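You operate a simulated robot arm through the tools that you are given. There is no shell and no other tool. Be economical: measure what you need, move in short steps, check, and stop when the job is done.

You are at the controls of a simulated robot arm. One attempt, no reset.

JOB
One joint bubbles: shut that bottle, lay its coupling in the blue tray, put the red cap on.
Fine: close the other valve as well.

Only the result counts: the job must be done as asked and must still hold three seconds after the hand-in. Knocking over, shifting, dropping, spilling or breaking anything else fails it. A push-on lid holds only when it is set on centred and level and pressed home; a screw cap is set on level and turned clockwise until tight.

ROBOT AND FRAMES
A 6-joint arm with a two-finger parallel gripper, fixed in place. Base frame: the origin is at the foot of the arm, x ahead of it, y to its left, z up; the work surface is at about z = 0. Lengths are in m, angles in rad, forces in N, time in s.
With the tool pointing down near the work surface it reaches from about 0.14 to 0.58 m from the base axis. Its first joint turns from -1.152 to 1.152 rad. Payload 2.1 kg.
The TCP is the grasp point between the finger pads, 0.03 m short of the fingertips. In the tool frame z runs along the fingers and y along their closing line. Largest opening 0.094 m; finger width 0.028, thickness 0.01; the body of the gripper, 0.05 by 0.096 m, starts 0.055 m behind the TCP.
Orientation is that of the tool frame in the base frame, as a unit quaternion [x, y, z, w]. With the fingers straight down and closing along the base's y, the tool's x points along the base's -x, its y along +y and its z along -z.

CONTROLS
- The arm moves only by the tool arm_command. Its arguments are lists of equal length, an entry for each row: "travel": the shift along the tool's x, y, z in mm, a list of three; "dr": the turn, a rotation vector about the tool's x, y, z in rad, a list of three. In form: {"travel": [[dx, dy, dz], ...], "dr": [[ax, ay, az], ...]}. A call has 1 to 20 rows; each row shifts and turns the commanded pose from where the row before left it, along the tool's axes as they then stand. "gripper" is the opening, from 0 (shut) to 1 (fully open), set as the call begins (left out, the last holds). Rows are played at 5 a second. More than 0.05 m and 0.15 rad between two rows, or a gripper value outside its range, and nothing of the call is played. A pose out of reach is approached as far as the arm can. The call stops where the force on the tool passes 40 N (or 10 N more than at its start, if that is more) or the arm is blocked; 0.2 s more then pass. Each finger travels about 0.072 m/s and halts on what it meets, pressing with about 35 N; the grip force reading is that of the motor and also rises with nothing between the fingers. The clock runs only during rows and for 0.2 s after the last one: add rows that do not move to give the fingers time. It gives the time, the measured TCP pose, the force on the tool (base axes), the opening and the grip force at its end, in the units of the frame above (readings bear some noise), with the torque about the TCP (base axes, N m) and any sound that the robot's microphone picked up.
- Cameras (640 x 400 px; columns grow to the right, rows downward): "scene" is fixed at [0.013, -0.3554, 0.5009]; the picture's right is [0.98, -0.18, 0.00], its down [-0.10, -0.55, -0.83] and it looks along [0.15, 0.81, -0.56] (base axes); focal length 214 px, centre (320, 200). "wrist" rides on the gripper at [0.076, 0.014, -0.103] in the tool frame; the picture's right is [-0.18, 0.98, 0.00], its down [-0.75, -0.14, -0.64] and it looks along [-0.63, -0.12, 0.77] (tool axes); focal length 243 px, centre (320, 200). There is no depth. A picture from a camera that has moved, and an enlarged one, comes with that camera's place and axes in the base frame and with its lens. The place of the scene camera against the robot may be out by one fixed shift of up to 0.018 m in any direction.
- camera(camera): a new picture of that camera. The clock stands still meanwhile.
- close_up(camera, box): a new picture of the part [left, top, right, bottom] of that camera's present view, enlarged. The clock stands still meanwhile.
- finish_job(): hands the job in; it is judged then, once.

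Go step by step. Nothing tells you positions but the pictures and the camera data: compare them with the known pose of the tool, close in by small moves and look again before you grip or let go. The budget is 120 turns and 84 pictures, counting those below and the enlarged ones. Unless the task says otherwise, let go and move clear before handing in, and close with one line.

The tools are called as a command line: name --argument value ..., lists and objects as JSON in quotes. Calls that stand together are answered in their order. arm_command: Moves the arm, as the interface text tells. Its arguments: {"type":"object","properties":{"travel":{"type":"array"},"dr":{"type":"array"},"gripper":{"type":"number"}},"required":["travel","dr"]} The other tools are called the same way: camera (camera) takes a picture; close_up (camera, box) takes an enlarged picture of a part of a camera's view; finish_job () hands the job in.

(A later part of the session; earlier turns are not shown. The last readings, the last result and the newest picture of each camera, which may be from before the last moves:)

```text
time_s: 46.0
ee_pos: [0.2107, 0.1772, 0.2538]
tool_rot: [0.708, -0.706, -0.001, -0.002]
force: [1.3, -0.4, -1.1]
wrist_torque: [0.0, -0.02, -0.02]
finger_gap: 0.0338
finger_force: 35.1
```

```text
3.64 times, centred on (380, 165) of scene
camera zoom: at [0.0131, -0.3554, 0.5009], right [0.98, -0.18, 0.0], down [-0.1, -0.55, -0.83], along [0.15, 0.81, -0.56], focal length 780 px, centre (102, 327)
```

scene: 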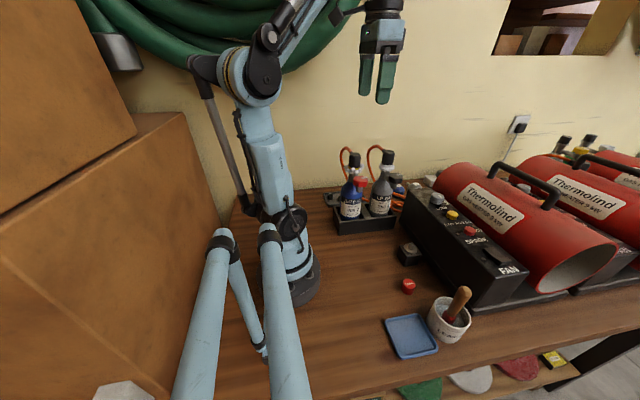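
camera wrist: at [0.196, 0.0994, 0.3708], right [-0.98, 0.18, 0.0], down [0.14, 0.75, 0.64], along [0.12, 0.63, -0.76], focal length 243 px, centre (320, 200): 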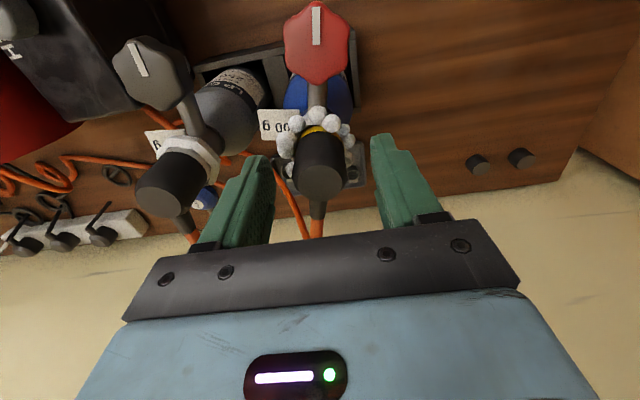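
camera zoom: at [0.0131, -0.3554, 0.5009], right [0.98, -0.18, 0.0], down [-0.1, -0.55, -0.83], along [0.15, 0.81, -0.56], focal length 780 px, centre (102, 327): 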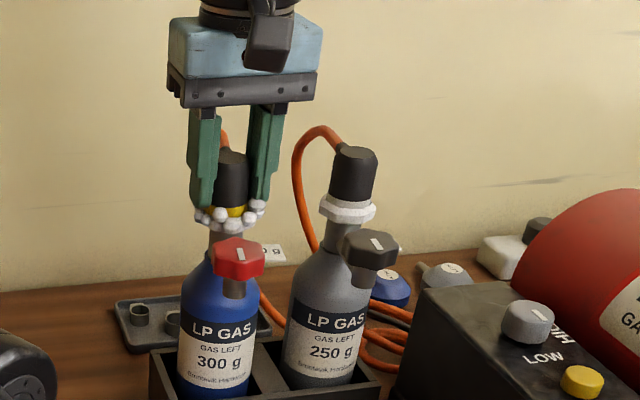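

I have the coupling gripped. I'll test a small counter-clockwise turn to see whether it unscrews or the bottle follows.

arm_command --travel '[[0, 0, 0], [0, 0, 0], [0, 0, 0], [0, 0, 0]]' --dr '[[0, 0, -0.06], [0, 0, -0.06], [0, 0, -0.06], [0, 0, 0]]'

close_up --camera "scene" --box '[330, 110, 430, 220]'

```text
time_s: 47.0
ee_pos: [0.2088, 0.1766, 0.2524]
tool_rot: [0.769, -0.639, -0.002, -0.002]
force: [1.9, -0.2, 0.8]
wrist_torque: [-0.02, -0.05, -0.03]
finger_gap: 0.0337
finger_force: 34.9
```

```text
3.64 times, centred on (380, 165) of scene
camera zoom: at [0.013, -0.3554, 0.5009], right [0.98, -0.18, 0.0], down [-0.1, -0.55, -0.83], along [0.15, 0.81, -0.56], focal length 780 px, centre (102, 327)
```

zoom: 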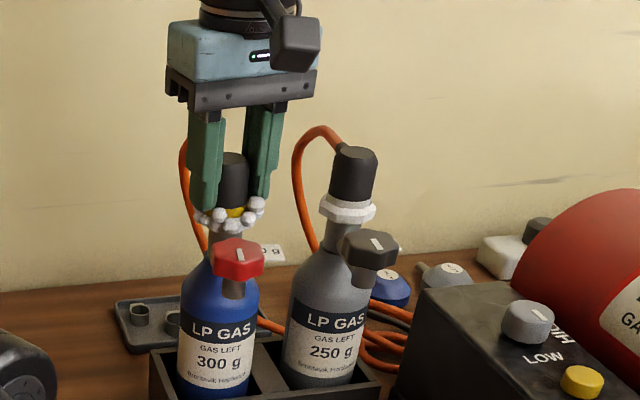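

The coupling and its hose turn freely while the bottle stays still. I'll try a gentle lift.

arm_command --travel '[[0, 0, -2], [0, 0, -2], [0, 0, 0]]' --dr '[[0, 0, 0], [0, 0, 0], [0, 0, 0]]'

close_up --camera "scene" --box '[340, 130, 420, 210]'

```text
time_s: 47.8
ee_pos: [0.2099, 0.1762, 0.2563]
tool_rot: [0.768, -0.64, -0.001, -0.002]
force: [1.5, -0.1, -2.9]
wrist_torque: [-0.01, -0.02, -0.01]
finger_gap: 0.0338
finger_force: 34.9
```

```text
5.00 times, centred on (380, 170) of scene
camera zoom: at [0.0131, -0.3554, 0.5009], right [0.98, -0.18, 0.0], down [-0.1, -0.55, -0.83], along [0.15, 0.81, -0.56], focal length 1072 px, centre (20, 350)
```

zoom: 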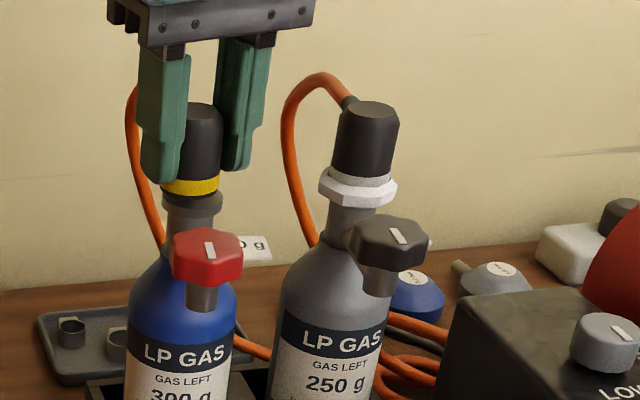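

The coupling lifts off freely and the bubbles are gone. I'll raise it further and watch how the hose follows.

arm_command --travel '[[0, 0, -10], [0, 0, -15], [0, 0, -15], [0, 0, -15], [0, 0, 0]]' --dr '[[0, 0, 0], [0, 0, 0], [0, 0, 0], [0, 0, 0], [0, 0, 0]]'

camera --camera "scene"

camera --camera "wrist"

```text
time_s: 49.0
ee_pos: [0.2106, 0.176, 0.3118]
tool_rot: [0.768, -0.64, -0.001, -0.002]
force: [0.2, -0.3, -0.7]
wrist_torque: [0.0, -0.01, 0.01]
finger_gap: 0.0335
finger_force: 34.9
```

```text
43 pictures are left
```

scene: 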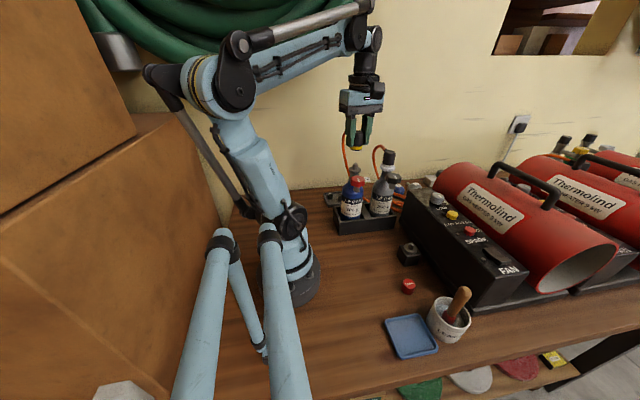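

```text
42 pictures are left
camera wrist: at [0.21, 0.0979, 0.4151], right [-1.0, 0.0, 0.0], down [0.0, 0.76, 0.64], along [0.0, 0.64, -0.76], focal length 243 px, centre (320, 200)
```

wrist: 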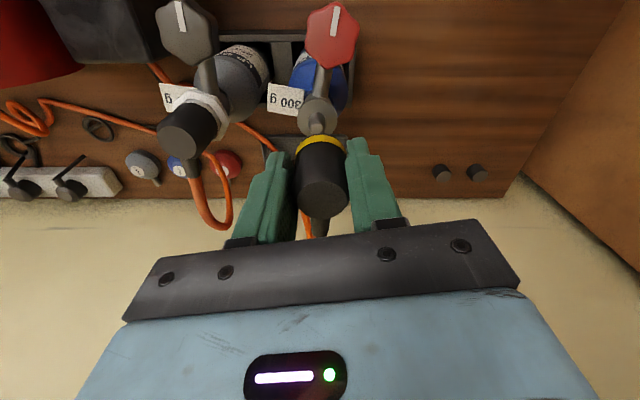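

The hose follows loosely without load. I'll carry the coupling up and towards the tray in stages.

arm_command --travel '[[0, 0, -30], [0, 0, -30], [20, 0, -20], [40, 0, 0], [40, 0, 0], [0, 0, 0]]' --dr '[[0, 0, 0], [0, 0, 0], [0, 0, 0], [0, 0, 0], [0, 0, 0], [0, 0, 0]]'

camera --camera "scene"

```text
time_s: 50.4
ee_pos: [0.2275, 0.0766, 0.3914]
tool_rot: [0.768, -0.64, -0.001, -0.002]
force: [0.9, -0.3, -1.3]
wrist_torque: [-0.02, -0.01, 0.0]
finger_gap: 0.0334
finger_force: 35.2
```

```text
41 pictures are left
```

scene: 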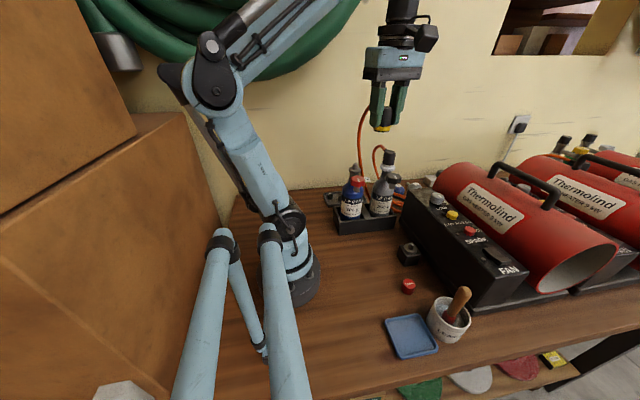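

arm_command --travel '[[36, 6, 0], [36, 6, 0], [36, 6, 0], [36, 6, 0], [0, 0, 0]]' --dr '[[0, 0, 0], [0, 0, 0], [0, 0, 0], [0, 0, 0], [0, 0, 0]]'

camera --camera "scene"

```text
time_s: 51.6
ee_pos: [0.2312, -0.0683, 0.3918]
tool_rot: [0.768, -0.64, 0.0, -0.001]
force: [0.1, 0.2, -1.3]
wrist_torque: [-0.01, 0.0, 0.01]
finger_gap: 0.0333
finger_force: 34.4
```

```text
40 pictures are left
```

scene: 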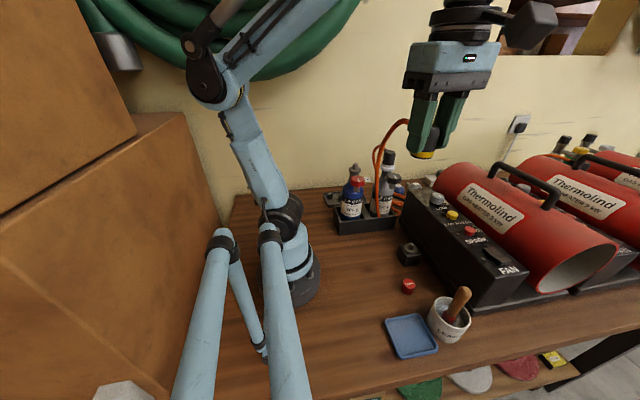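

arm_command --travel '[[37, 7, 0], [37, 7, 0], [36, 7, 0], [0, 0, 30], [0, 0, 30], [0, 0, 0]]' --dr '[[0, 0, 0], [0, 0, 0], [0, 0, 0], [0, 0, 0], [0, 0, 0], [0, 0, 0]]'

camera --camera "scene"

camera --camera "wrist"

```text
time_s: 53.0
ee_pos: [0.2296, -0.1821, 0.3309]
tool_rot: [0.768, -0.64, -0.002, -0.001]
force: [-0.1, -0.1, -1.5]
wrist_torque: [0.0, -0.01, 0.03]
finger_gap: 0.0334
finger_force: 35.5
```

```text
39 pictures are left
```

scene: 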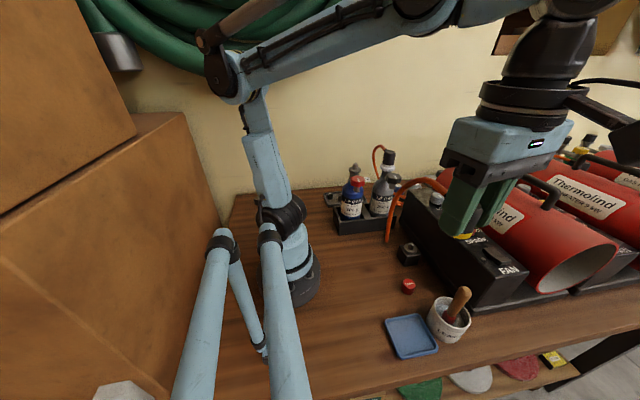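

```text
38 pictures are left
camera wrist: at [0.2292, -0.2596, 0.4333], right [-1.0, 0.0, 0.0], down [0.0, 0.76, 0.64], along [0.0, 0.64, -0.76], focal length 243 px, centre (320, 200)
```

wrist: 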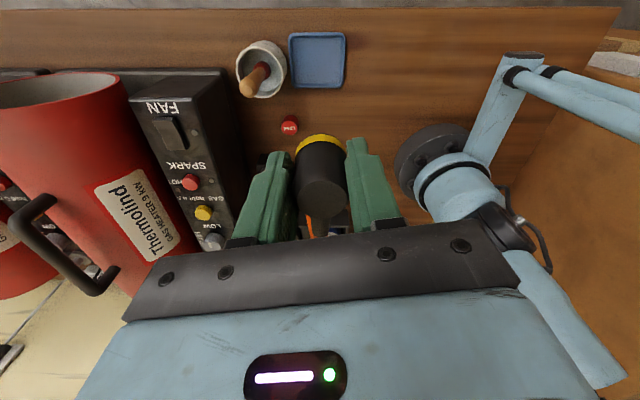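

The tray sits at about (0.233, -0.181), right below, and the pot's rim is near x = 0.274. I'll descend with the coupling upright and stop above the tray to check.

arm_command --travel '[[0, 0, 45], [0, 0, 45], [0, 0, 45], [0, 0, 45], [0, 0, 40], [0, 0, 25], [0, 0, 0]]' --dr '[[0, 0, 0], [0, 0, 0], [0, 0, 0], [0, 0, 0], [0, 0, 0], [0, 0, 0], [0, 0, 0]]'

camera --camera "scene"

camera --camera "wrist"

```text
time_s: 54.6
ee_pos: [0.2277, -0.1807, 0.085]
tool_rot: [0.768, -0.641, -0.001, -0.003]
force: [0.2, -0.3, -0.6]
wrist_torque: [0.01, -0.02, 0.01]
finger_gap: 0.0313
finger_force: 35.2
```

```text
37 pictures are left
```

scene: 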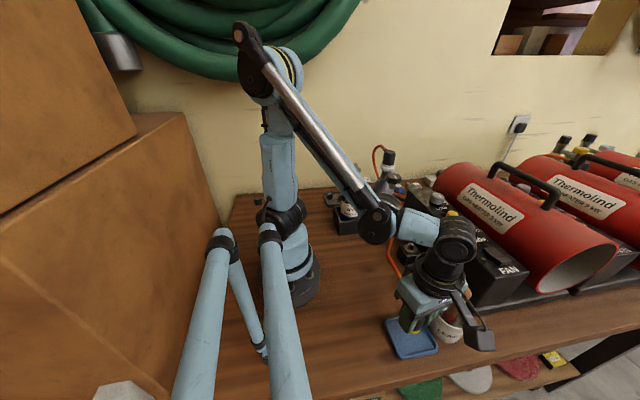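

```text
36 pictures are left
camera wrist: at [0.2277, -0.2589, 0.1884], right [-1.0, 0.0, 0.0], down [0.0, 0.76, 0.64], along [0.0, 0.64, -0.76], focal length 243 px, centre (320, 200)
```

wrist: 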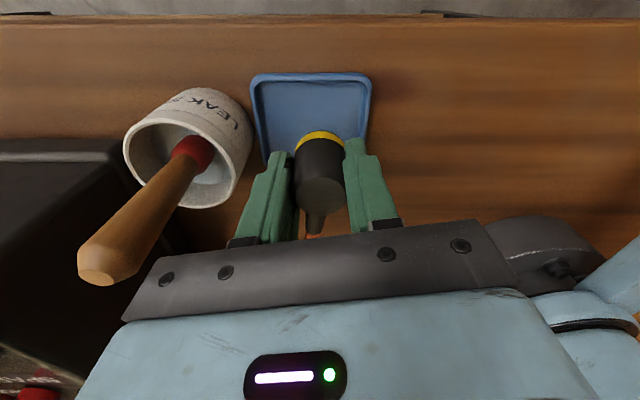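

arm_command --travel '[[0, 0, 10], [0, 0, 10], [0, 0, 0]]' --dr '[[0, 0, 0], [0, 0, 0], [0, 0, 0]]'

close_up --camera "wrist" --box '[220, 50, 420, 250]'

close_up --camera "scene" --box '[370, 240, 500, 370]'

```text
time_s: 55.4
ee_pos: [0.2296, -0.1795, 0.0655]
tool_rot: [0.768, -0.64, -0.002, -0.001]
force: [-0.1, 0.5, -2.1]
wrist_torque: [-0.03, -0.03, 0.03]
finger_gap: 0.0309
finger_force: 34.9
```

```text
2.00 times, centred on (320, 150) of wrist
camera zoom: at [0.2281, -0.2583, 0.168], right [-1.0, 0.0, 0.0], down [0.0, 0.76, 0.64], along [0.0, 0.64, -0.76], focal length 485 px, centre (320, 300)
```

zoom: 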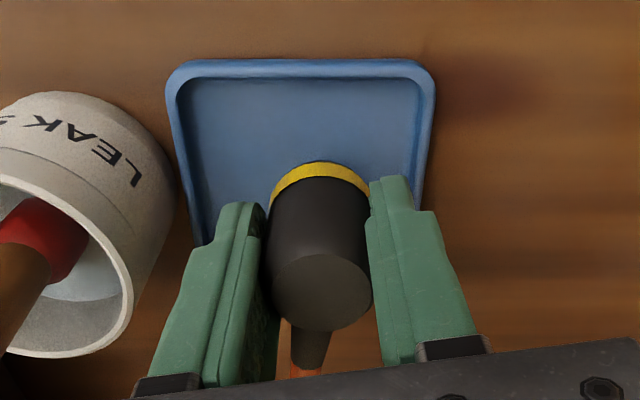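

```text
3.08 times, centred on (435, 305) of scene
camera zoom: at [0.013, -0.3554, 0.5009], right [0.98, -0.18, 0.0], down [-0.1, -0.55, -0.83], along [0.15, 0.81, -0.56], focal length 660 px, centre (-34, -123)
```

zoom: 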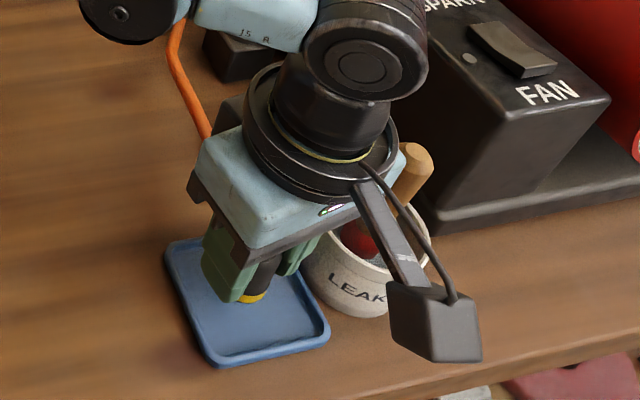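

arm_command --travel '[[4, 0, 4], [0, 0, 4], [0, 0, 0]]' --dr '[[0, 0, 0], [0, 0, 0], [0, 0, 0]]'

arm_command --travel '[[0, 0, 2], [0, 0, 2], [0, 0, 0]]' --dr '[[0, 0, 0], [0, 0, 0], [0, 0, 0]]'

arm_command --travel '[[0, 0, 2], [0, 0, 0]]' --dr '[[0, 0, 0], [0, 0, 0]]'

```text
time_s: 56.2
ee_pos: [0.231, -0.1832, 0.0574]
tool_rot: [0.768, -0.64, -0.001, -0.002]
force: [0.2, 0.3, -1.2]
wrist_torque: [0.0, 0.0, 0.01]
finger_gap: 0.0309
finger_force: 35.0
```

```text
time_s: 57.0
ee_pos: [0.2311, -0.183, 0.0531]
tool_rot: [0.768, -0.64, -0.002, -0.002]
force: [0.2, 0.2, -1.2]
wrist_torque: [0.0, 0.01, 0.0]
finger_gap: 0.0309
finger_force: 34.9
```

```text
time_s: 57.6
ee_pos: [0.2315, -0.1834, 0.0523]
tool_rot: [0.768, -0.641, 0.0, -0.002]
force: [0.6, 0.5, -1.6]
wrist_torque: [0.02, 0.03, -0.03]
finger_gap: 0.0312
finger_force: 35.6
```

arm_command --travel '[[0, 0, 2], [0, 0, 0]]' --dr '[[0, 0, 0], [0, 0, 0]]'

arm_command --travel '[[0, 0, 2], [0, 0, 0]]' --dr '[[0, 0, 0], [0, 0, 0]]'

arm_command --travel '[[0, 0, 2], [0, 0, 0]]' --dr '[[0, 0, 0], [0, 0, 0]]'

close_up --camera "wrist" --box '[220, 50, 420, 250]'

```text
time_s: 58.2
ee_pos: [0.23, -0.1838, 0.0485]
tool_rot: [0.768, -0.64, -0.001, -0.002]
force: [-0.6, 0.2, -0.9]
wrist_torque: [0.01, -0.03, 0.01]
finger_gap: 0.0311
finger_force: 35.4
```

```text
time_s: 58.8
ee_pos: [0.2309, -0.1828, 0.047]
tool_rot: [0.768, -0.64, -0.001, -0.002]
force: [0.2, -0.3, -1.1]
wrist_torque: [-0.02, 0.01, -0.01]
finger_gap: 0.0314
finger_force: 34.4
```

```text
time_s: 59.4
ee_pos: [0.2314, -0.184, 0.0452]
tool_rot: [0.769, -0.64, -0.001, -0.002]
force: [0.3, -0.9, -1.1]
wrist_torque: [0.02, -0.02, 0.02]
finger_gap: 0.0312
finger_force: 35.0
```

```text
2.00 times, centred on (320, 150) of wrist
camera zoom: at [0.2298, -0.2619, 0.1481], right [-1.0, 0.0, 0.0], down [0.0, 0.76, 0.64], along [0.0, 0.64, -0.76], focal length 485 px, centre (320, 300)
```

zoom: 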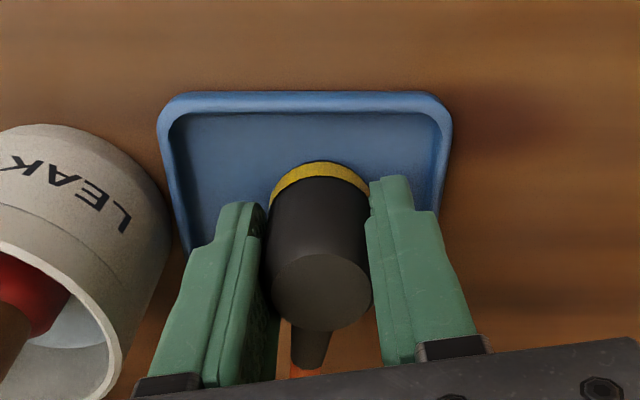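

arm_command --travel '[[0, 0, 2], [0, 0, 0]]' --dr '[[0, 0, 0], [0, 0, 0]]'

arm_command --travel '[[0, 0, 2], [0, 0, 0]]' --dr '[[0, 0, 0], [0, 0, 0]]'

arm_command --travel '[[0, 0, 2], [0, 0, 0]]' --dr '[[0, 0, 0], [0, 0, 0]]'

close_up --camera "scene" --box '[380, 270, 480, 370]'

```text
time_s: 60.0
ee_pos: [0.2303, -0.1831, 0.044]
tool_rot: [0.768, -0.64, -0.002, -0.001]
force: [-0.6, 1.3, 10.2]
wrist_torque: [-0.06, -0.02, 0.02]
finger_gap: 0.0312
finger_force: 35.0
stopped in row 2: the force on the tool passed its limit at 43 N (the readings are from after the stop); the commanded pose is now the measured one
```

```text
time_s: 60.3
ee_pos: [0.2311, -0.1832, 0.044]
tool_rot: [0.769, -0.64, -0.003, -0.001]
force: [-0.8, 2.2, 12.9]
wrist_torque: [-0.15, 0.0, -0.01]
finger_gap: 0.031
finger_force: 35.4
stopped in row 1: the force on the tool passed its limit at 54 N (the readings are from after the stop); the commanded pose is now the measured one
```

```text
time_s: 60.6
ee_pos: [0.2316, -0.1836, 0.0434]
tool_rot: [0.769, -0.64, -0.003, -0.001]
force: [-0.4, 2.3, 13.2]
wrist_torque: [-0.15, -0.05, 0.0]
finger_gap: 0.0309
finger_force: 35.3
stopped in row 1: the force on the tool passed its limit at 54 N (the readings are from after the stop); the commanded pose is now the measured one
```

```text
4.00 times, centred on (430, 320) of scene
camera zoom: at [0.013, -0.3554, 0.501], right [0.98, -0.18, 0.0], down [-0.1, -0.55, -0.83], along [0.15, 0.81, -0.56], focal length 858 px, centre (-120, -280)
```

zoom: 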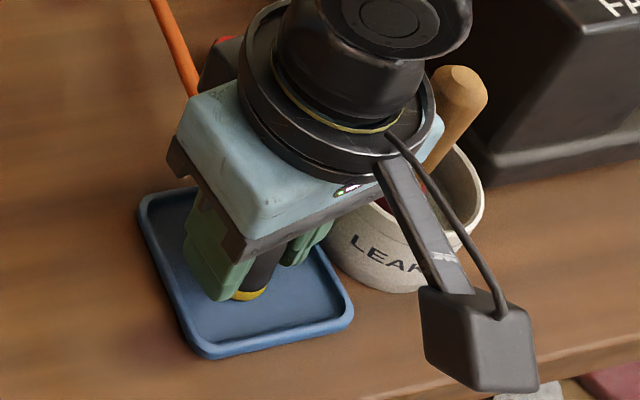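

The coupling stands on the tray floor. I'll take off the pressure and open only slightly, because the pot is close.

arm_command --travel '[[0, 0, -0.7], [0, 0, 0]]' --dr '[[0, 0, 0], [0, 0, 0]]'

arm_command --travel '[[0, 0, 0], [0, 0, 0], [0, 0, 0]]' --dr '[[0, 0, 0], [0, 0, 0], [0, 0, 0]]' --gripper 0.46

camera --camera "wrist"

```text
time_s: 61.2
ee_pos: [0.2298, -0.183, 0.0442]
tool_rot: [0.768, -0.64, -0.002, -0.001]
force: [0.3, -0.2, -1.8]
wrist_torque: [-0.03, -0.02, 0.01]
finger_gap: 0.0311
finger_force: 35.0
```

```text
time_s: 62.0
ee_pos: [0.2298, -0.1842, 0.0452]
tool_rot: [0.768, -0.64, -0.003, -0.001]
force: [0.1, 0.2, 0.2]
wrist_torque: [-0.02, -0.02, 0.03]
finger_gap: 0.0435
finger_force: 0.1
```

```text
31 pictures are left
camera wrist: at [0.2302, -0.2624, 0.1471], right [-1.0, 0.0, 0.0], down [0.0, 0.76, 0.65], along [0.0, 0.65, -0.76], focal length 243 px, centre (320, 200)
```

wrist: 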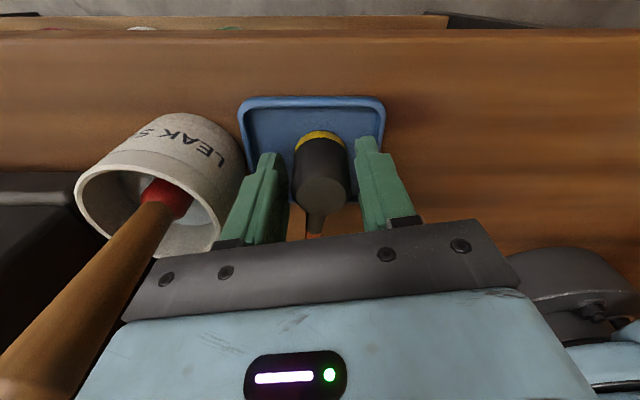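

It stands free of the fingers. I'll lift straight up.

arm_command --travel '[[0, 0, -8], [0, 0, -12], [0, 0, -25], [0, 0, -40], [0, 0, -45], [0, 0, -45], [0, 0, -30], [0, 0, 0]]' --dr '[[0, 0, 0], [0, 0, 0], [0, 0, 0], [0, 0, 0], [0, 0, 0], [0, 0, 0], [0, 0, 0], [0, 0, 0]]'

camera --camera "wrist"

camera --camera "scene"

```text
time_s: 63.8
ee_pos: [0.2316, -0.185, 0.2492]
tool_rot: [0.769, -0.64, -0.003, -0.001]
force: [-0.5, 0.2, -0.7]
wrist_torque: [-0.01, 0.02, 0.01]
finger_gap: 0.0432
finger_force: 0.1
```

```text
30 pictures are left
camera wrist: at [0.231, -0.2638, 0.3526], right [-1.0, 0.0, 0.0], down [0.0, 0.76, 0.65], along [0.0, 0.65, -0.76], focal length 243 px, centre (320, 200)
```

wrist: 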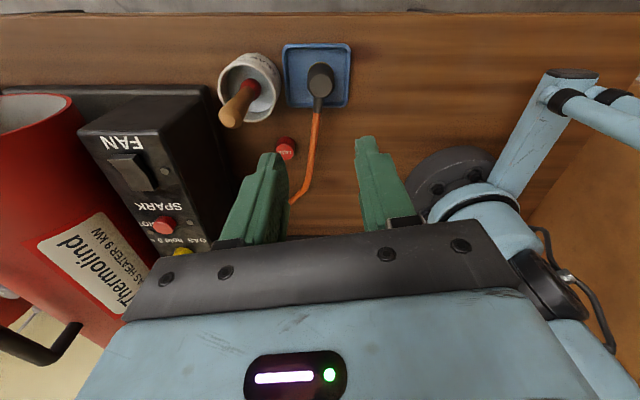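

```text
29 pictures are left
```

scene: 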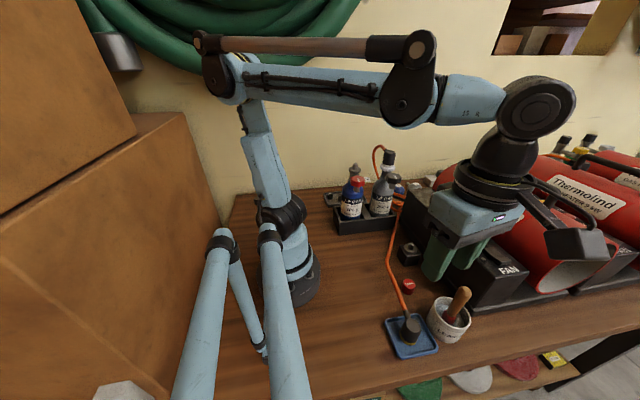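

The coupling stands in the tray with its hose slack. Next is the cap, at about (0.280, -0.083), with the hose on its -x side. I'll turn to closing along y, move above it and look closer.

arm_command --travel '[[0, 0, 0], [0, 0, 0], [0, 0, 0], [0, 0, 0], [0, 0, 0], [0, 0, 0], [0, 0, 0], [0, 0, 0], [0, 0, 0], [0, 0, 0], [0, 0, 0], [0, 0, 0], [-16, 34, 0], [-16, 34, 0], [-16, 34, 0], [0, 0, 40], [0, 0, 40], [0, 0, 0]]' --dr '[[0, 0, 0.146], [0, 0, 0.146], [0, 0, 0.146], [0, 0, 0.146], [0, 0, 0.146], [0, 0, 0.146], [0, 0, 0.146], [0, 0, 0.146], [0, 0, 0.146], [0, 0, 0.146], [0, 0, 0.146], [0, 0, 0.146], [0, 0, 0], [0, 0, 0], [0, 0, 0], [0, 0, 0], [0, 0, 0], [0, 0, 0]]' --gripper 0.6

camera --camera "wrist"

```text
time_s: 67.6
ee_pos: [0.2792, -0.0821, 0.1698]
tool_rot: [-0.001, 1.0, 0.003, -0.002]
force: [0.7, -0.8, -0.8]
wrist_torque: [-0.03, 0.04, 0.01]
finger_gap: 0.0561
finger_force: 0.1
```

```text
28 pictures are left
camera wrist: at [0.2028, -0.0689, 0.2721], right [0.18, 0.98, 0.0], down [0.76, -0.14, 0.64], along [0.63, -0.11, -0.77], focal length 243 px, centre (320, 200)
```

wrist: 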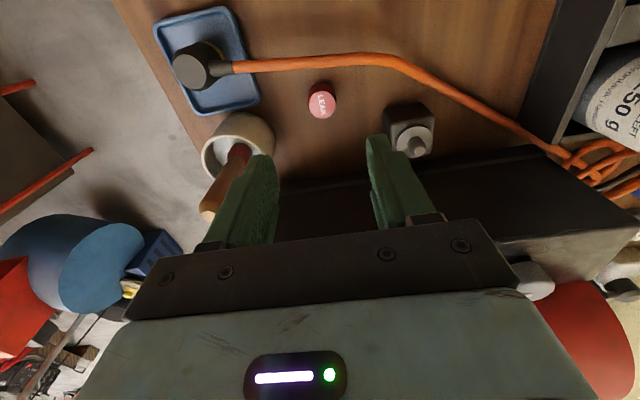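

close_up --camera "wrist" --box '[280, 60, 360, 140]'

close_up --camera "scene" --box '[335, 150, 405, 220]'

close_up --camera "scene" --box '[385, 265, 435, 305]'

```text
5.00 times, centred on (320, 100) of wrist
camera zoom: at [0.2028, -0.0689, 0.2721], right [0.18, 0.98, 0.0], down [0.76, -0.14, 0.64], along [0.63, -0.11, -0.77], focal length 1213 px, centre (320, 700)
```

zoom: 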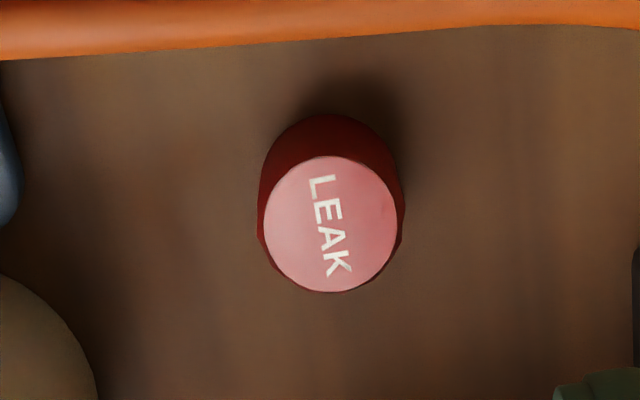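

```text
5.71 times, centred on (370, 185) of scene
camera zoom: at [0.013, -0.3554, 0.5009], right [0.98, -0.18, 0.0], down [-0.1, -0.55, -0.83], along [0.15, 0.81, -0.56], focal length 1226 px, centre (34, 286)
```

zoom: 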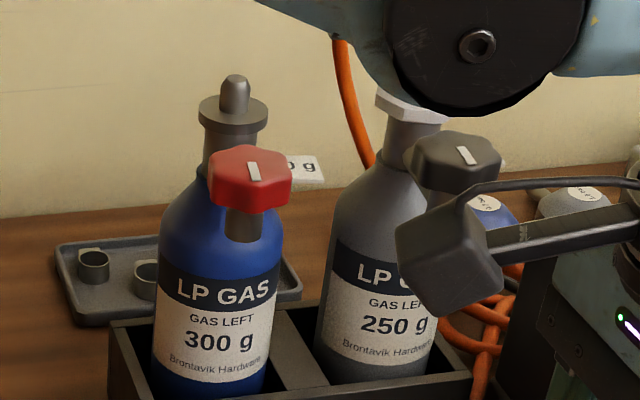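

```text
10.00 times, centred on (410, 285) of scene
camera zoom: at [0.013, -0.3554, 0.5009], right [0.98, -0.18, 0.0], down [-0.1, -0.55, -0.83], along [0.15, 0.81, -0.56], focal length 2145 px, centre (-580, -650)
```

zoom: 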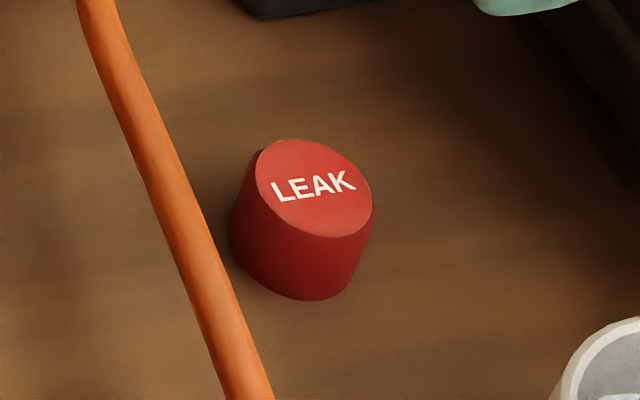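

The outlet is a spigot on a flange about 32 mm across, so the cap pushes on. The cap is about 29 mm across and 22 mm high. I'll grip its upper part so the fingertips stay clear of the flange later.

arm_command --travel '[[0, 1.6, 40], [0, 0, 40], [0, 0, 25], [0, 0, 0]]' --dr '[[0, 0, 0], [0, 0, 0], [0, 0, 0], [0, 0, 0]]' --gripper 0.53

camera --camera "wrist"

```text
time_s: 68.6
ee_pos: [0.2781, -0.0804, 0.0658]
tool_rot: [0.0, 1.0, 0.003, -0.002]
force: [-0.5, 0.1, -1.0]
wrist_torque: [-0.01, -0.05, -0.01]
finger_gap: 0.0498
finger_force: 0.1
```

```text
24 pictures are left
camera wrist: at [0.2028, -0.0672, 0.1676], right [0.18, 0.98, 0.0], down [0.76, -0.14, 0.64], along [0.63, -0.11, -0.77], focal length 243 px, centre (320, 200)
```

wrist: 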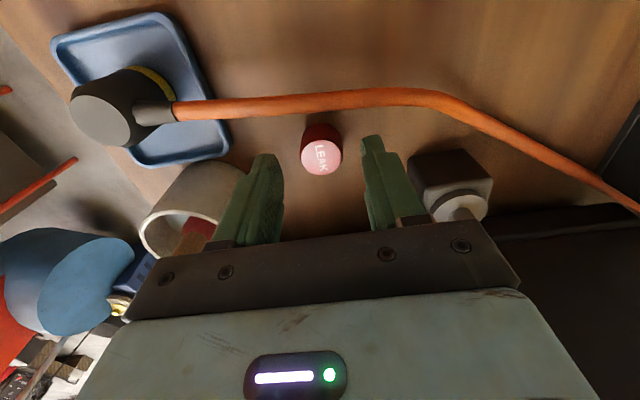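

arm_command --travel '[[-2, 0, 10], [0, 0, 10], [0, 0, 9], [0, 0, 0]]' --dr '[[0, 0, 0], [0, 0, 0], [0, 0, 0], [0, 0, 0]]'

arm_command --travel '[[0, 0, 0], [0, 0, 0], [0, 0, 0]]' --dr '[[0, 0, 0], [0, 0, 0], [0, 0, 0]]' --gripper 0.05

close_up --camera "wrist" --box '[220, 100, 420, 260]'

```text
time_s: 69.6
ee_pos: [0.2793, -0.0786, 0.0366]
tool_rot: [0.0, 1.0, 0.003, -0.002]
force: [0.7, 0.3, 0.6]
wrist_torque: [-0.02, 0.02, -0.02]
finger_gap: 0.0498
finger_force: 0.0
```

```text
time_s: 70.4
ee_pos: [0.2804, -0.0782, 0.0374]
tool_rot: [0.001, 1.0, 0.003, -0.002]
force: [0.2, -0.3, 0.1]
wrist_torque: [0.01, 0.0, -0.01]
finger_gap: 0.027
finger_force: 35.0
```

```text
2.50 times, centred on (320, 180) of wrist
camera zoom: at [0.2039, -0.0656, 0.1399], right [0.18, 0.98, 0.0], down [0.76, -0.14, 0.64], along [0.63, -0.11, -0.77], focal length 606 px, centre (320, 250)
```

zoom: 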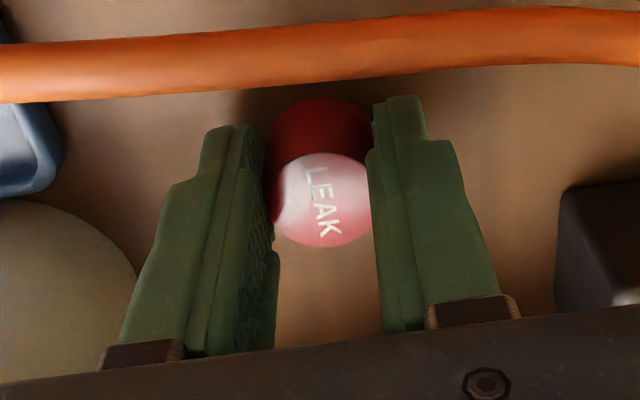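

The cap is held, with its centre about 4 mm towards +x from the TCP. I'll lift it and carry it high to the blue bottle.

arm_command --travel '[[0, 0, -15], [0, 0, -35], [0, 0, -45], [0, 0, -45], [0, 0, -45], [0, 0, -45], [0, 0, -45], [0, 0, -38], [0, 0, 0]]' --dr '[[0, 0, 0], [0, 0, 0], [0, 0, 0], [0, 0, 0], [0, 0, 0], [0, 0, 0], [0, 0, 0], [0, 0, 0], [0, 0, 0]]'

arm_command --travel '[[10, 40, 0], [10, 40, 0], [10, 40, 0], [10, 40, 0], [10, 40, 0], [10, 40, 0], [10, 15, 0], [5, 0, 0], [0, 0, 0]]' --dr '[[0, 0, 0], [0, 0, 0], [0, 0, 0], [0, 0, 0], [0, 0, 0], [0, 0, 0], [0, 0, 0], [0, 0, 0], [0, 0, 0]]'

camera --camera "wrist"

camera --camera "scene"

```text
time_s: 72.4
ee_pos: [0.2809, -0.0821, 0.3504]
tool_rot: [0.0, 1.0, 0.003, -0.002]
force: [-0.5, -0.3, -0.2]
wrist_torque: [0.01, 0.02, -0.02]
finger_gap: 0.0271
finger_force: 35.3
```

```text
time_s: 74.4
ee_pos: [0.2061, 0.1745, 0.3516]
tool_rot: [0.0, 1.0, 0.003, -0.002]
force: [-0.7, -0.3, -0.3]
wrist_torque: [-0.01, 0.0, 0.0]
finger_gap: 0.0271
finger_force: 35.0
```

```text
22 pictures are left
camera wrist: at [0.13, 0.1875, 0.455], right [0.18, 0.98, 0.0], down [0.76, -0.14, 0.64], along [0.63, -0.11, -0.77], focal length 243 px, centre (320, 200)
```

wrist: 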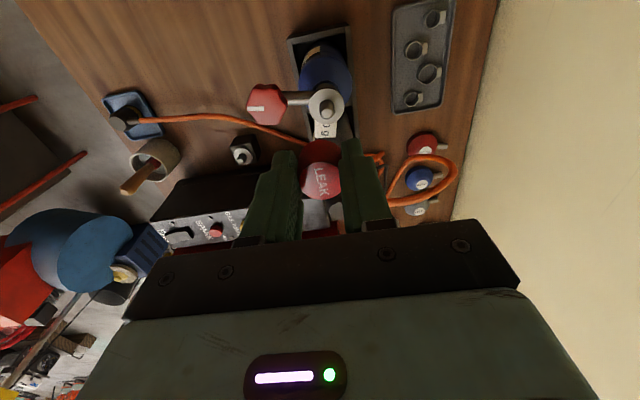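

```text
21 pictures are left
```

scene: 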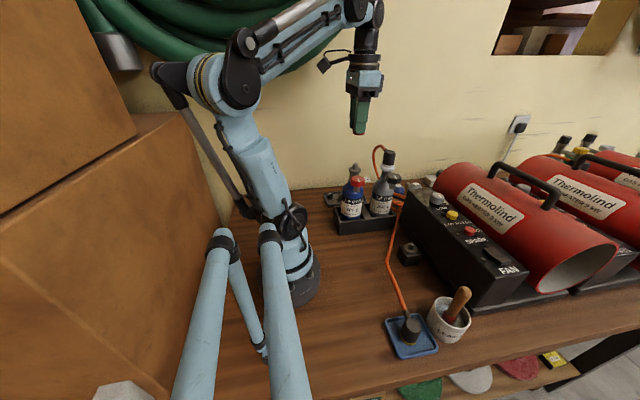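

close_up --camera "wrist" --box '[280, 70, 370, 205]'

```text
2.96 times, centred on (325, 138) of wrist
camera zoom: at [0.13, 0.1875, 0.455], right [0.18, 0.98, 0.0], down [0.76, -0.14, 0.64], along [0.63, -0.11, -0.77], focal length 719 px, centre (305, 385)
```

zoom: 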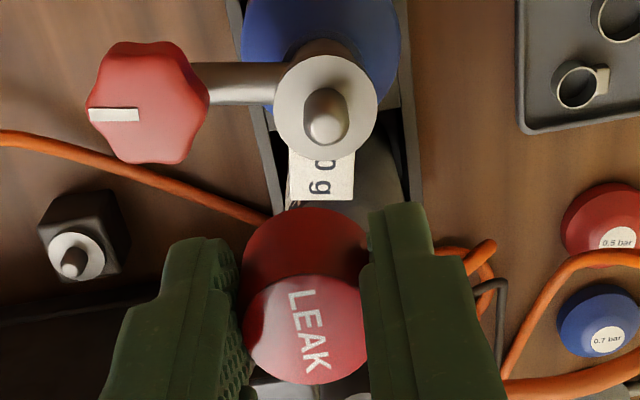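

Relative to the cap, the spigot is about 7 mm towards +y, with x matching. I'll correct that and descend to just above it for a closer check.

arm_command --travel '[[0, 6, 25], [0, 0, 25], [0, 0, 18], [0, 0, 0]]' --dr '[[0, 0, 0], [0, 0, 0], [0, 0, 0], [0, 0, 0]]'

close_up --camera "wrist" --box '[270, 90, 380, 210]'

close_up --camera "scene" --box '[335, 130, 385, 190]'

```text
time_s: 75.4
ee_pos: [0.2064, 0.1813, 0.284]
tool_rot: [0.0, 1.0, 0.002, -0.002]
force: [0.4, -0.8, 0.2]
wrist_torque: [0.01, 0.01, 0.02]
finger_gap: 0.0269
finger_force: 35.3
```

```text
3.33 times, centred on (325, 150) of wrist
camera zoom: at [0.1299, 0.1936, 0.3866], right [0.18, 0.98, 0.0], down [0.76, -0.14, 0.64], along [0.63, -0.11, -0.77], focal length 809 px, centre (303, 367)
```

zoom: 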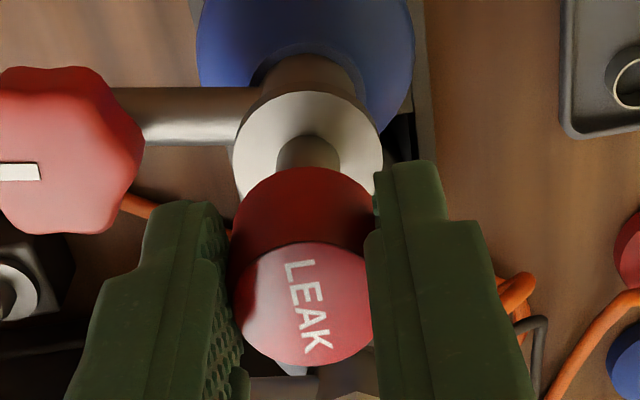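

```text
6.67 times, centred on (360, 160) of scene
camera zoom: at [0.013, -0.3554, 0.5009], right [0.98, -0.18, 0.0], down [-0.1, -0.55, -0.83], along [0.15, 0.81, -0.56], focal length 1430 px, centre (53, 467)
```

zoom: 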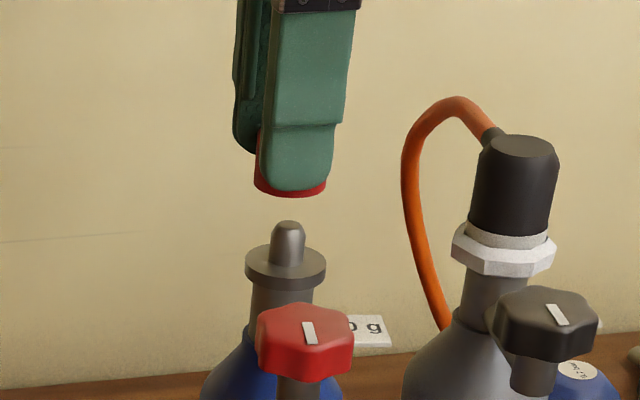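

The cap is centred over the spigot within about 1 mm in both views. I'll nudge +0.8 mm in y, go down to the spigot tip and check again.

arm_command --travel '[[0, 0.8, 7], [0, 0, 7], [0, 0, 0]]' --dr '[[0, 0, 0], [0, 0, 0], [0, 0, 0]]'

close_up --camera "wrist" --box '[270, 90, 380, 210]'

close_up --camera "scene" --box '[335, 140, 385, 190]'

```text
time_s: 76.2
ee_pos: [0.2068, 0.1822, 0.2698]
tool_rot: [0.0, 1.0, 0.003, -0.002]
force: [-0.4, -0.8, 0.5]
wrist_torque: [0.0, 0.01, 0.01]
finger_gap: 0.0272
finger_force: 35.1
```

```text
3.33 times, centred on (325, 150) of wrist
camera zoom: at [0.1305, 0.1945, 0.3723], right [0.18, 0.98, 0.0], down [0.76, -0.14, 0.64], along [0.63, -0.11, -0.77], focal length 809 px, centre (303, 367)
```

zoom: 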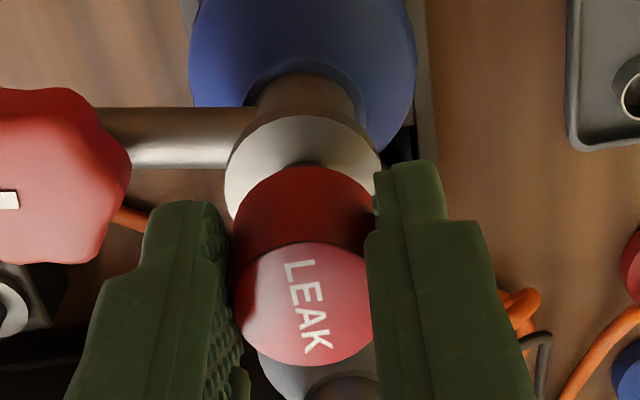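

```text
8.00 times, centred on (360, 165) of scene
camera zoom: at [0.013, -0.3554, 0.5009], right [0.98, -0.18, 0.0], down [-0.1, -0.55, -0.83], along [0.15, 0.81, -0.56], focal length 1716 px, centre (0, 480)
```

zoom: 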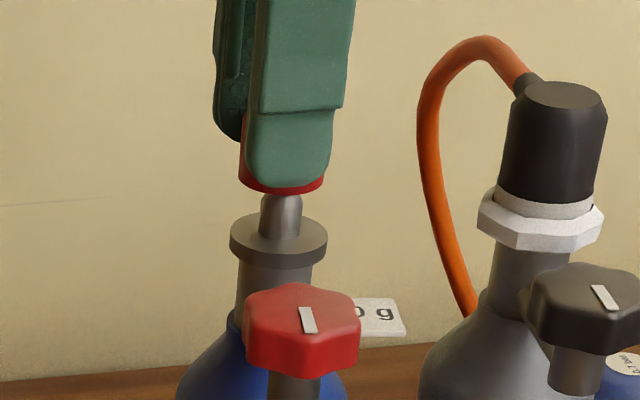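

Alignment still holds. I'll press down in small steps and watch the force.

arm_command --travel '[[-0.4, 0, 4], [0, 0, 4], [0, 0, 0]]' --dr '[[0, 0, 0], [0, 0, 0], [0, 0, 0]]'

arm_command --travel '[[0, 0, 3], [0, 0, 3], [0, 0, 0]]' --dr '[[0, 0, 0], [0, 0, 0], [0, 0, 0]]'

close_up --camera "scene" --box '[335, 140, 385, 190]'

```text
time_s: 77.0
ee_pos: [0.2073, 0.1807, 0.2619]
tool_rot: [-0.001, 1.0, 0.002, -0.002]
force: [-0.4, 0.1, -1.1]
wrist_torque: [0.02, -0.04, -0.02]
finger_gap: 0.0271
finger_force: 35.3
```

```text
time_s: 77.8
ee_pos: [0.2081, 0.181, 0.2554]
tool_rot: [0.0, 1.0, 0.003, -0.002]
force: [-0.2, -0.4, -0.5]
wrist_torque: [0.01, -0.01, -0.02]
finger_gap: 0.0271
finger_force: 35.2
```

```text
8.00 times, centred on (360, 165) of scene
camera zoom: at [0.013, -0.3554, 0.5009], right [0.98, -0.18, 0.0], down [-0.1, -0.55, -0.83], along [0.15, 0.81, -0.56], focal length 1716 px, centre (0, 480)
```

zoom: 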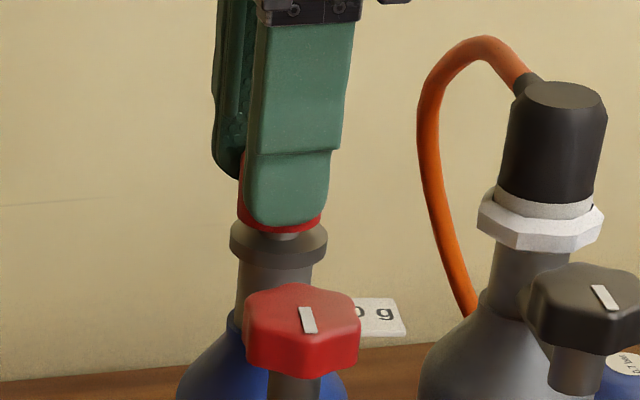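

arm_command --travel '[[0, 0, 3], [0, 0, 0]]' --dr '[[0, 0, 0], [0, 0, 0]]'

arm_command --travel '[[0, 0, 2], [0, 0, 0]]' --dr '[[0, 0, 0], [0, 0, 0]]'

arm_command --travel '[[0, 0, 2], [0, 0, 0]]' --dr '[[0, 0, 0], [0, 0, 0]]'

close_up --camera "scene" --box '[335, 140, 385, 190]'

```text
time_s: 78.4
ee_pos: [0.208, 0.1813, 0.2525]
tool_rot: [0.0, 1.0, 0.002, -0.001]
force: [0.3, -0.9, -0.2]
wrist_torque: [-0.02, 0.02, 0.0]
finger_gap: 0.0273
finger_force: 34.8
```

```text
time_s: 79.0
ee_pos: [0.2072, 0.1818, 0.2502]
tool_rot: [0.0, 1.0, 0.002, -0.002]
force: [-0.5, 0.4, 0.3]
wrist_torque: [0.0, 0.0, -0.03]
finger_gap: 0.0271
finger_force: 34.8
```

```text
time_s: 79.6
ee_pos: [0.2074, 0.181, 0.2473]
tool_rot: [0.0, 1.0, 0.002, -0.001]
force: [1.0, -0.2, 19.3]
wrist_torque: [-0.07, -0.17, -0.01]
finger_gap: 0.0271
finger_force: 34.9
```

```text
8.00 times, centred on (360, 165) of scene
camera zoom: at [0.013, -0.3555, 0.5009], right [0.98, -0.18, 0.0], down [-0.1, -0.55, -0.83], along [0.15, 0.81, -0.56], focal length 1716 px, centre (0, 480)
```

zoom: 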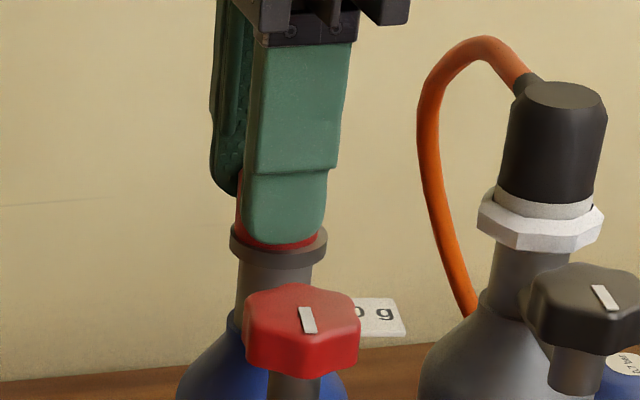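

It's seated on the flange with 19 N. I'll press a little more.

arm_command --travel '[[0, 0, 1], [0, 0, 0], [0, 0, 0]]' --dr '[[0, 0, 0], [0, 0, 0], [0, 0, 0]]'

arm_command --travel '[[0, 0, 1], [0, 0, 0], [0, 0, 0]]' --dr '[[0, 0, 0], [0, 0, 0], [0, 0, 0]]'

```text
time_s: 80.4
ee_pos: [0.2062, 0.1812, 0.2475]
tool_rot: [0.0, 1.0, 0.003, -0.001]
force: [3.8, 2.8, 32.0]
wrist_torque: [0.06, -0.25, 0.02]
finger_gap: 0.0272
finger_force: 35.0
```

```text
time_s: 81.2
ee_pos: [0.2062, 0.1806, 0.2466]
tool_rot: [0.0, 1.0, 0.003, -0.002]
force: [0.5, 4.0, 31.2]
wrist_torque: [0.09, -0.19, 0.02]
finger_gap: 0.027
finger_force: 35.1
```

The grip is starting to slip at about 31 N. I'll release, rise, close the fingers and press the cap home from above.

arm_command --travel '[[0, 0, -1.5], [0, 0, 0]]' --dr '[[0, 0, 0], [0, 0, 0]]'

arm_command --travel '[[0, 0, 0], [0, 0, 0], [0, 0, 0], [0, 0, -10], [0, 0, -20], [0, 0, -15], [0, 0, 0]]' --dr '[[0, 0, 0], [0, 0, 0], [0, 0, 0], [0, 0, 0], [0, 0, 0], [0, 0, 0], [0, 0, 0]]' --gripper 0.43

close_up --camera "wrist" --box '[260, 70, 390, 210]'

close_up --camera "scene" --box '[335, 140, 385, 190]'

```text
time_s: 81.8
ee_pos: [0.2061, 0.1803, 0.2461]
tool_rot: [0.0, 1.0, 0.003, -0.002]
force: [-0.5, -0.3, -0.4]
wrist_torque: [0.0, -0.01, -0.02]
finger_gap: 0.0273
finger_force: 34.9
```

```text
time_s: 83.4
ee_pos: [0.2058, 0.1814, 0.2917]
tool_rot: [-0.001, 1.0, 0.003, -0.002]
force: [-0.4, -0.4, 0.0]
wrist_torque: [0.01, 0.0, 0.0]
finger_gap: 0.0404
finger_force: 0.0
```

```text
2.86 times, centred on (325, 140) of wrist
camera zoom: at [0.1293, 0.1941, 0.3949], right [0.18, 0.98, 0.0], down [0.76, -0.14, 0.64], along [0.63, -0.11, -0.77], focal length 693 px, centre (306, 371)
```

zoom: 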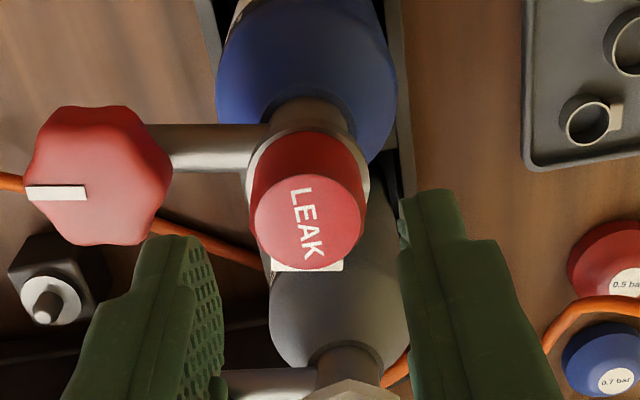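

```text
8.00 times, centred on (360, 165) of scene
camera zoom: at [0.013, -0.3554, 0.5009], right [0.98, -0.18, 0.0], down [-0.1, -0.55, -0.83], along [0.15, 0.81, -0.56], focal length 1716 px, centre (0, 480)
```

zoom: 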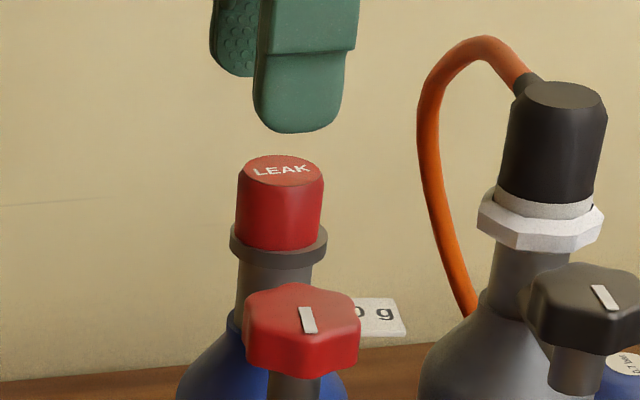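

The cap sits level and centred on the flange. I'll give it one firm press from above with closed fingers to make sure it's home.

arm_command --travel '[[-3.5, -1, 0], [0, 0, 0], [0, 0, 0], [0, 0, 12], [0, 0, 10], [0, 0, 0]]' --dr '[[0, 0, 0], [0, 0, 0], [0, 0, 0], [0, 0, 0], [0, 0, 0], [0, 0, 0]]' --gripper 0

arm_command --travel '[[0, 0, 1], [0, 0, 1], [0, 0, 1], [0, 0, 1], [0, 0, 1], [0, 0, 1], [0, 0, 1], [0, 0, 1], [0, 0, 1], [0, 0, 1], [0, 0, 1]]' --dr '[[0, 0, 0], [0, 0, 0], [0, 0, 0], [0, 0, 0], [0, 0, 0], [0, 0, 0], [0, 0, 0], [0, 0, 0], [0, 0, 0], [0, 0, 0], [0, 0, 0]]'

```text
time_s: 84.8
ee_pos: [0.2093, 0.181, 0.2689]
tool_rot: [0.0, 1.0, 0.002, -0.001]
force: [-0.2, 0.6, -0.5]
wrist_torque: [-0.01, 0.01, 0.01]
finger_gap: 0.0
finger_force: 32.9
```

```text
time_s: 86.5
ee_pos: [0.2107, 0.1796, 0.2651]
tool_rot: [0.0, 1.0, 0.003, -0.001]
force: [0.9, -0.8, 11.6]
wrist_torque: [-0.01, -0.02, -0.02]
finger_gap: 0.0
finger_force: 32.8
stopped in row 8: the force on the tool passed its limit at 45 N (the readings are from after the stop); the commanded pose is now the measured one
```

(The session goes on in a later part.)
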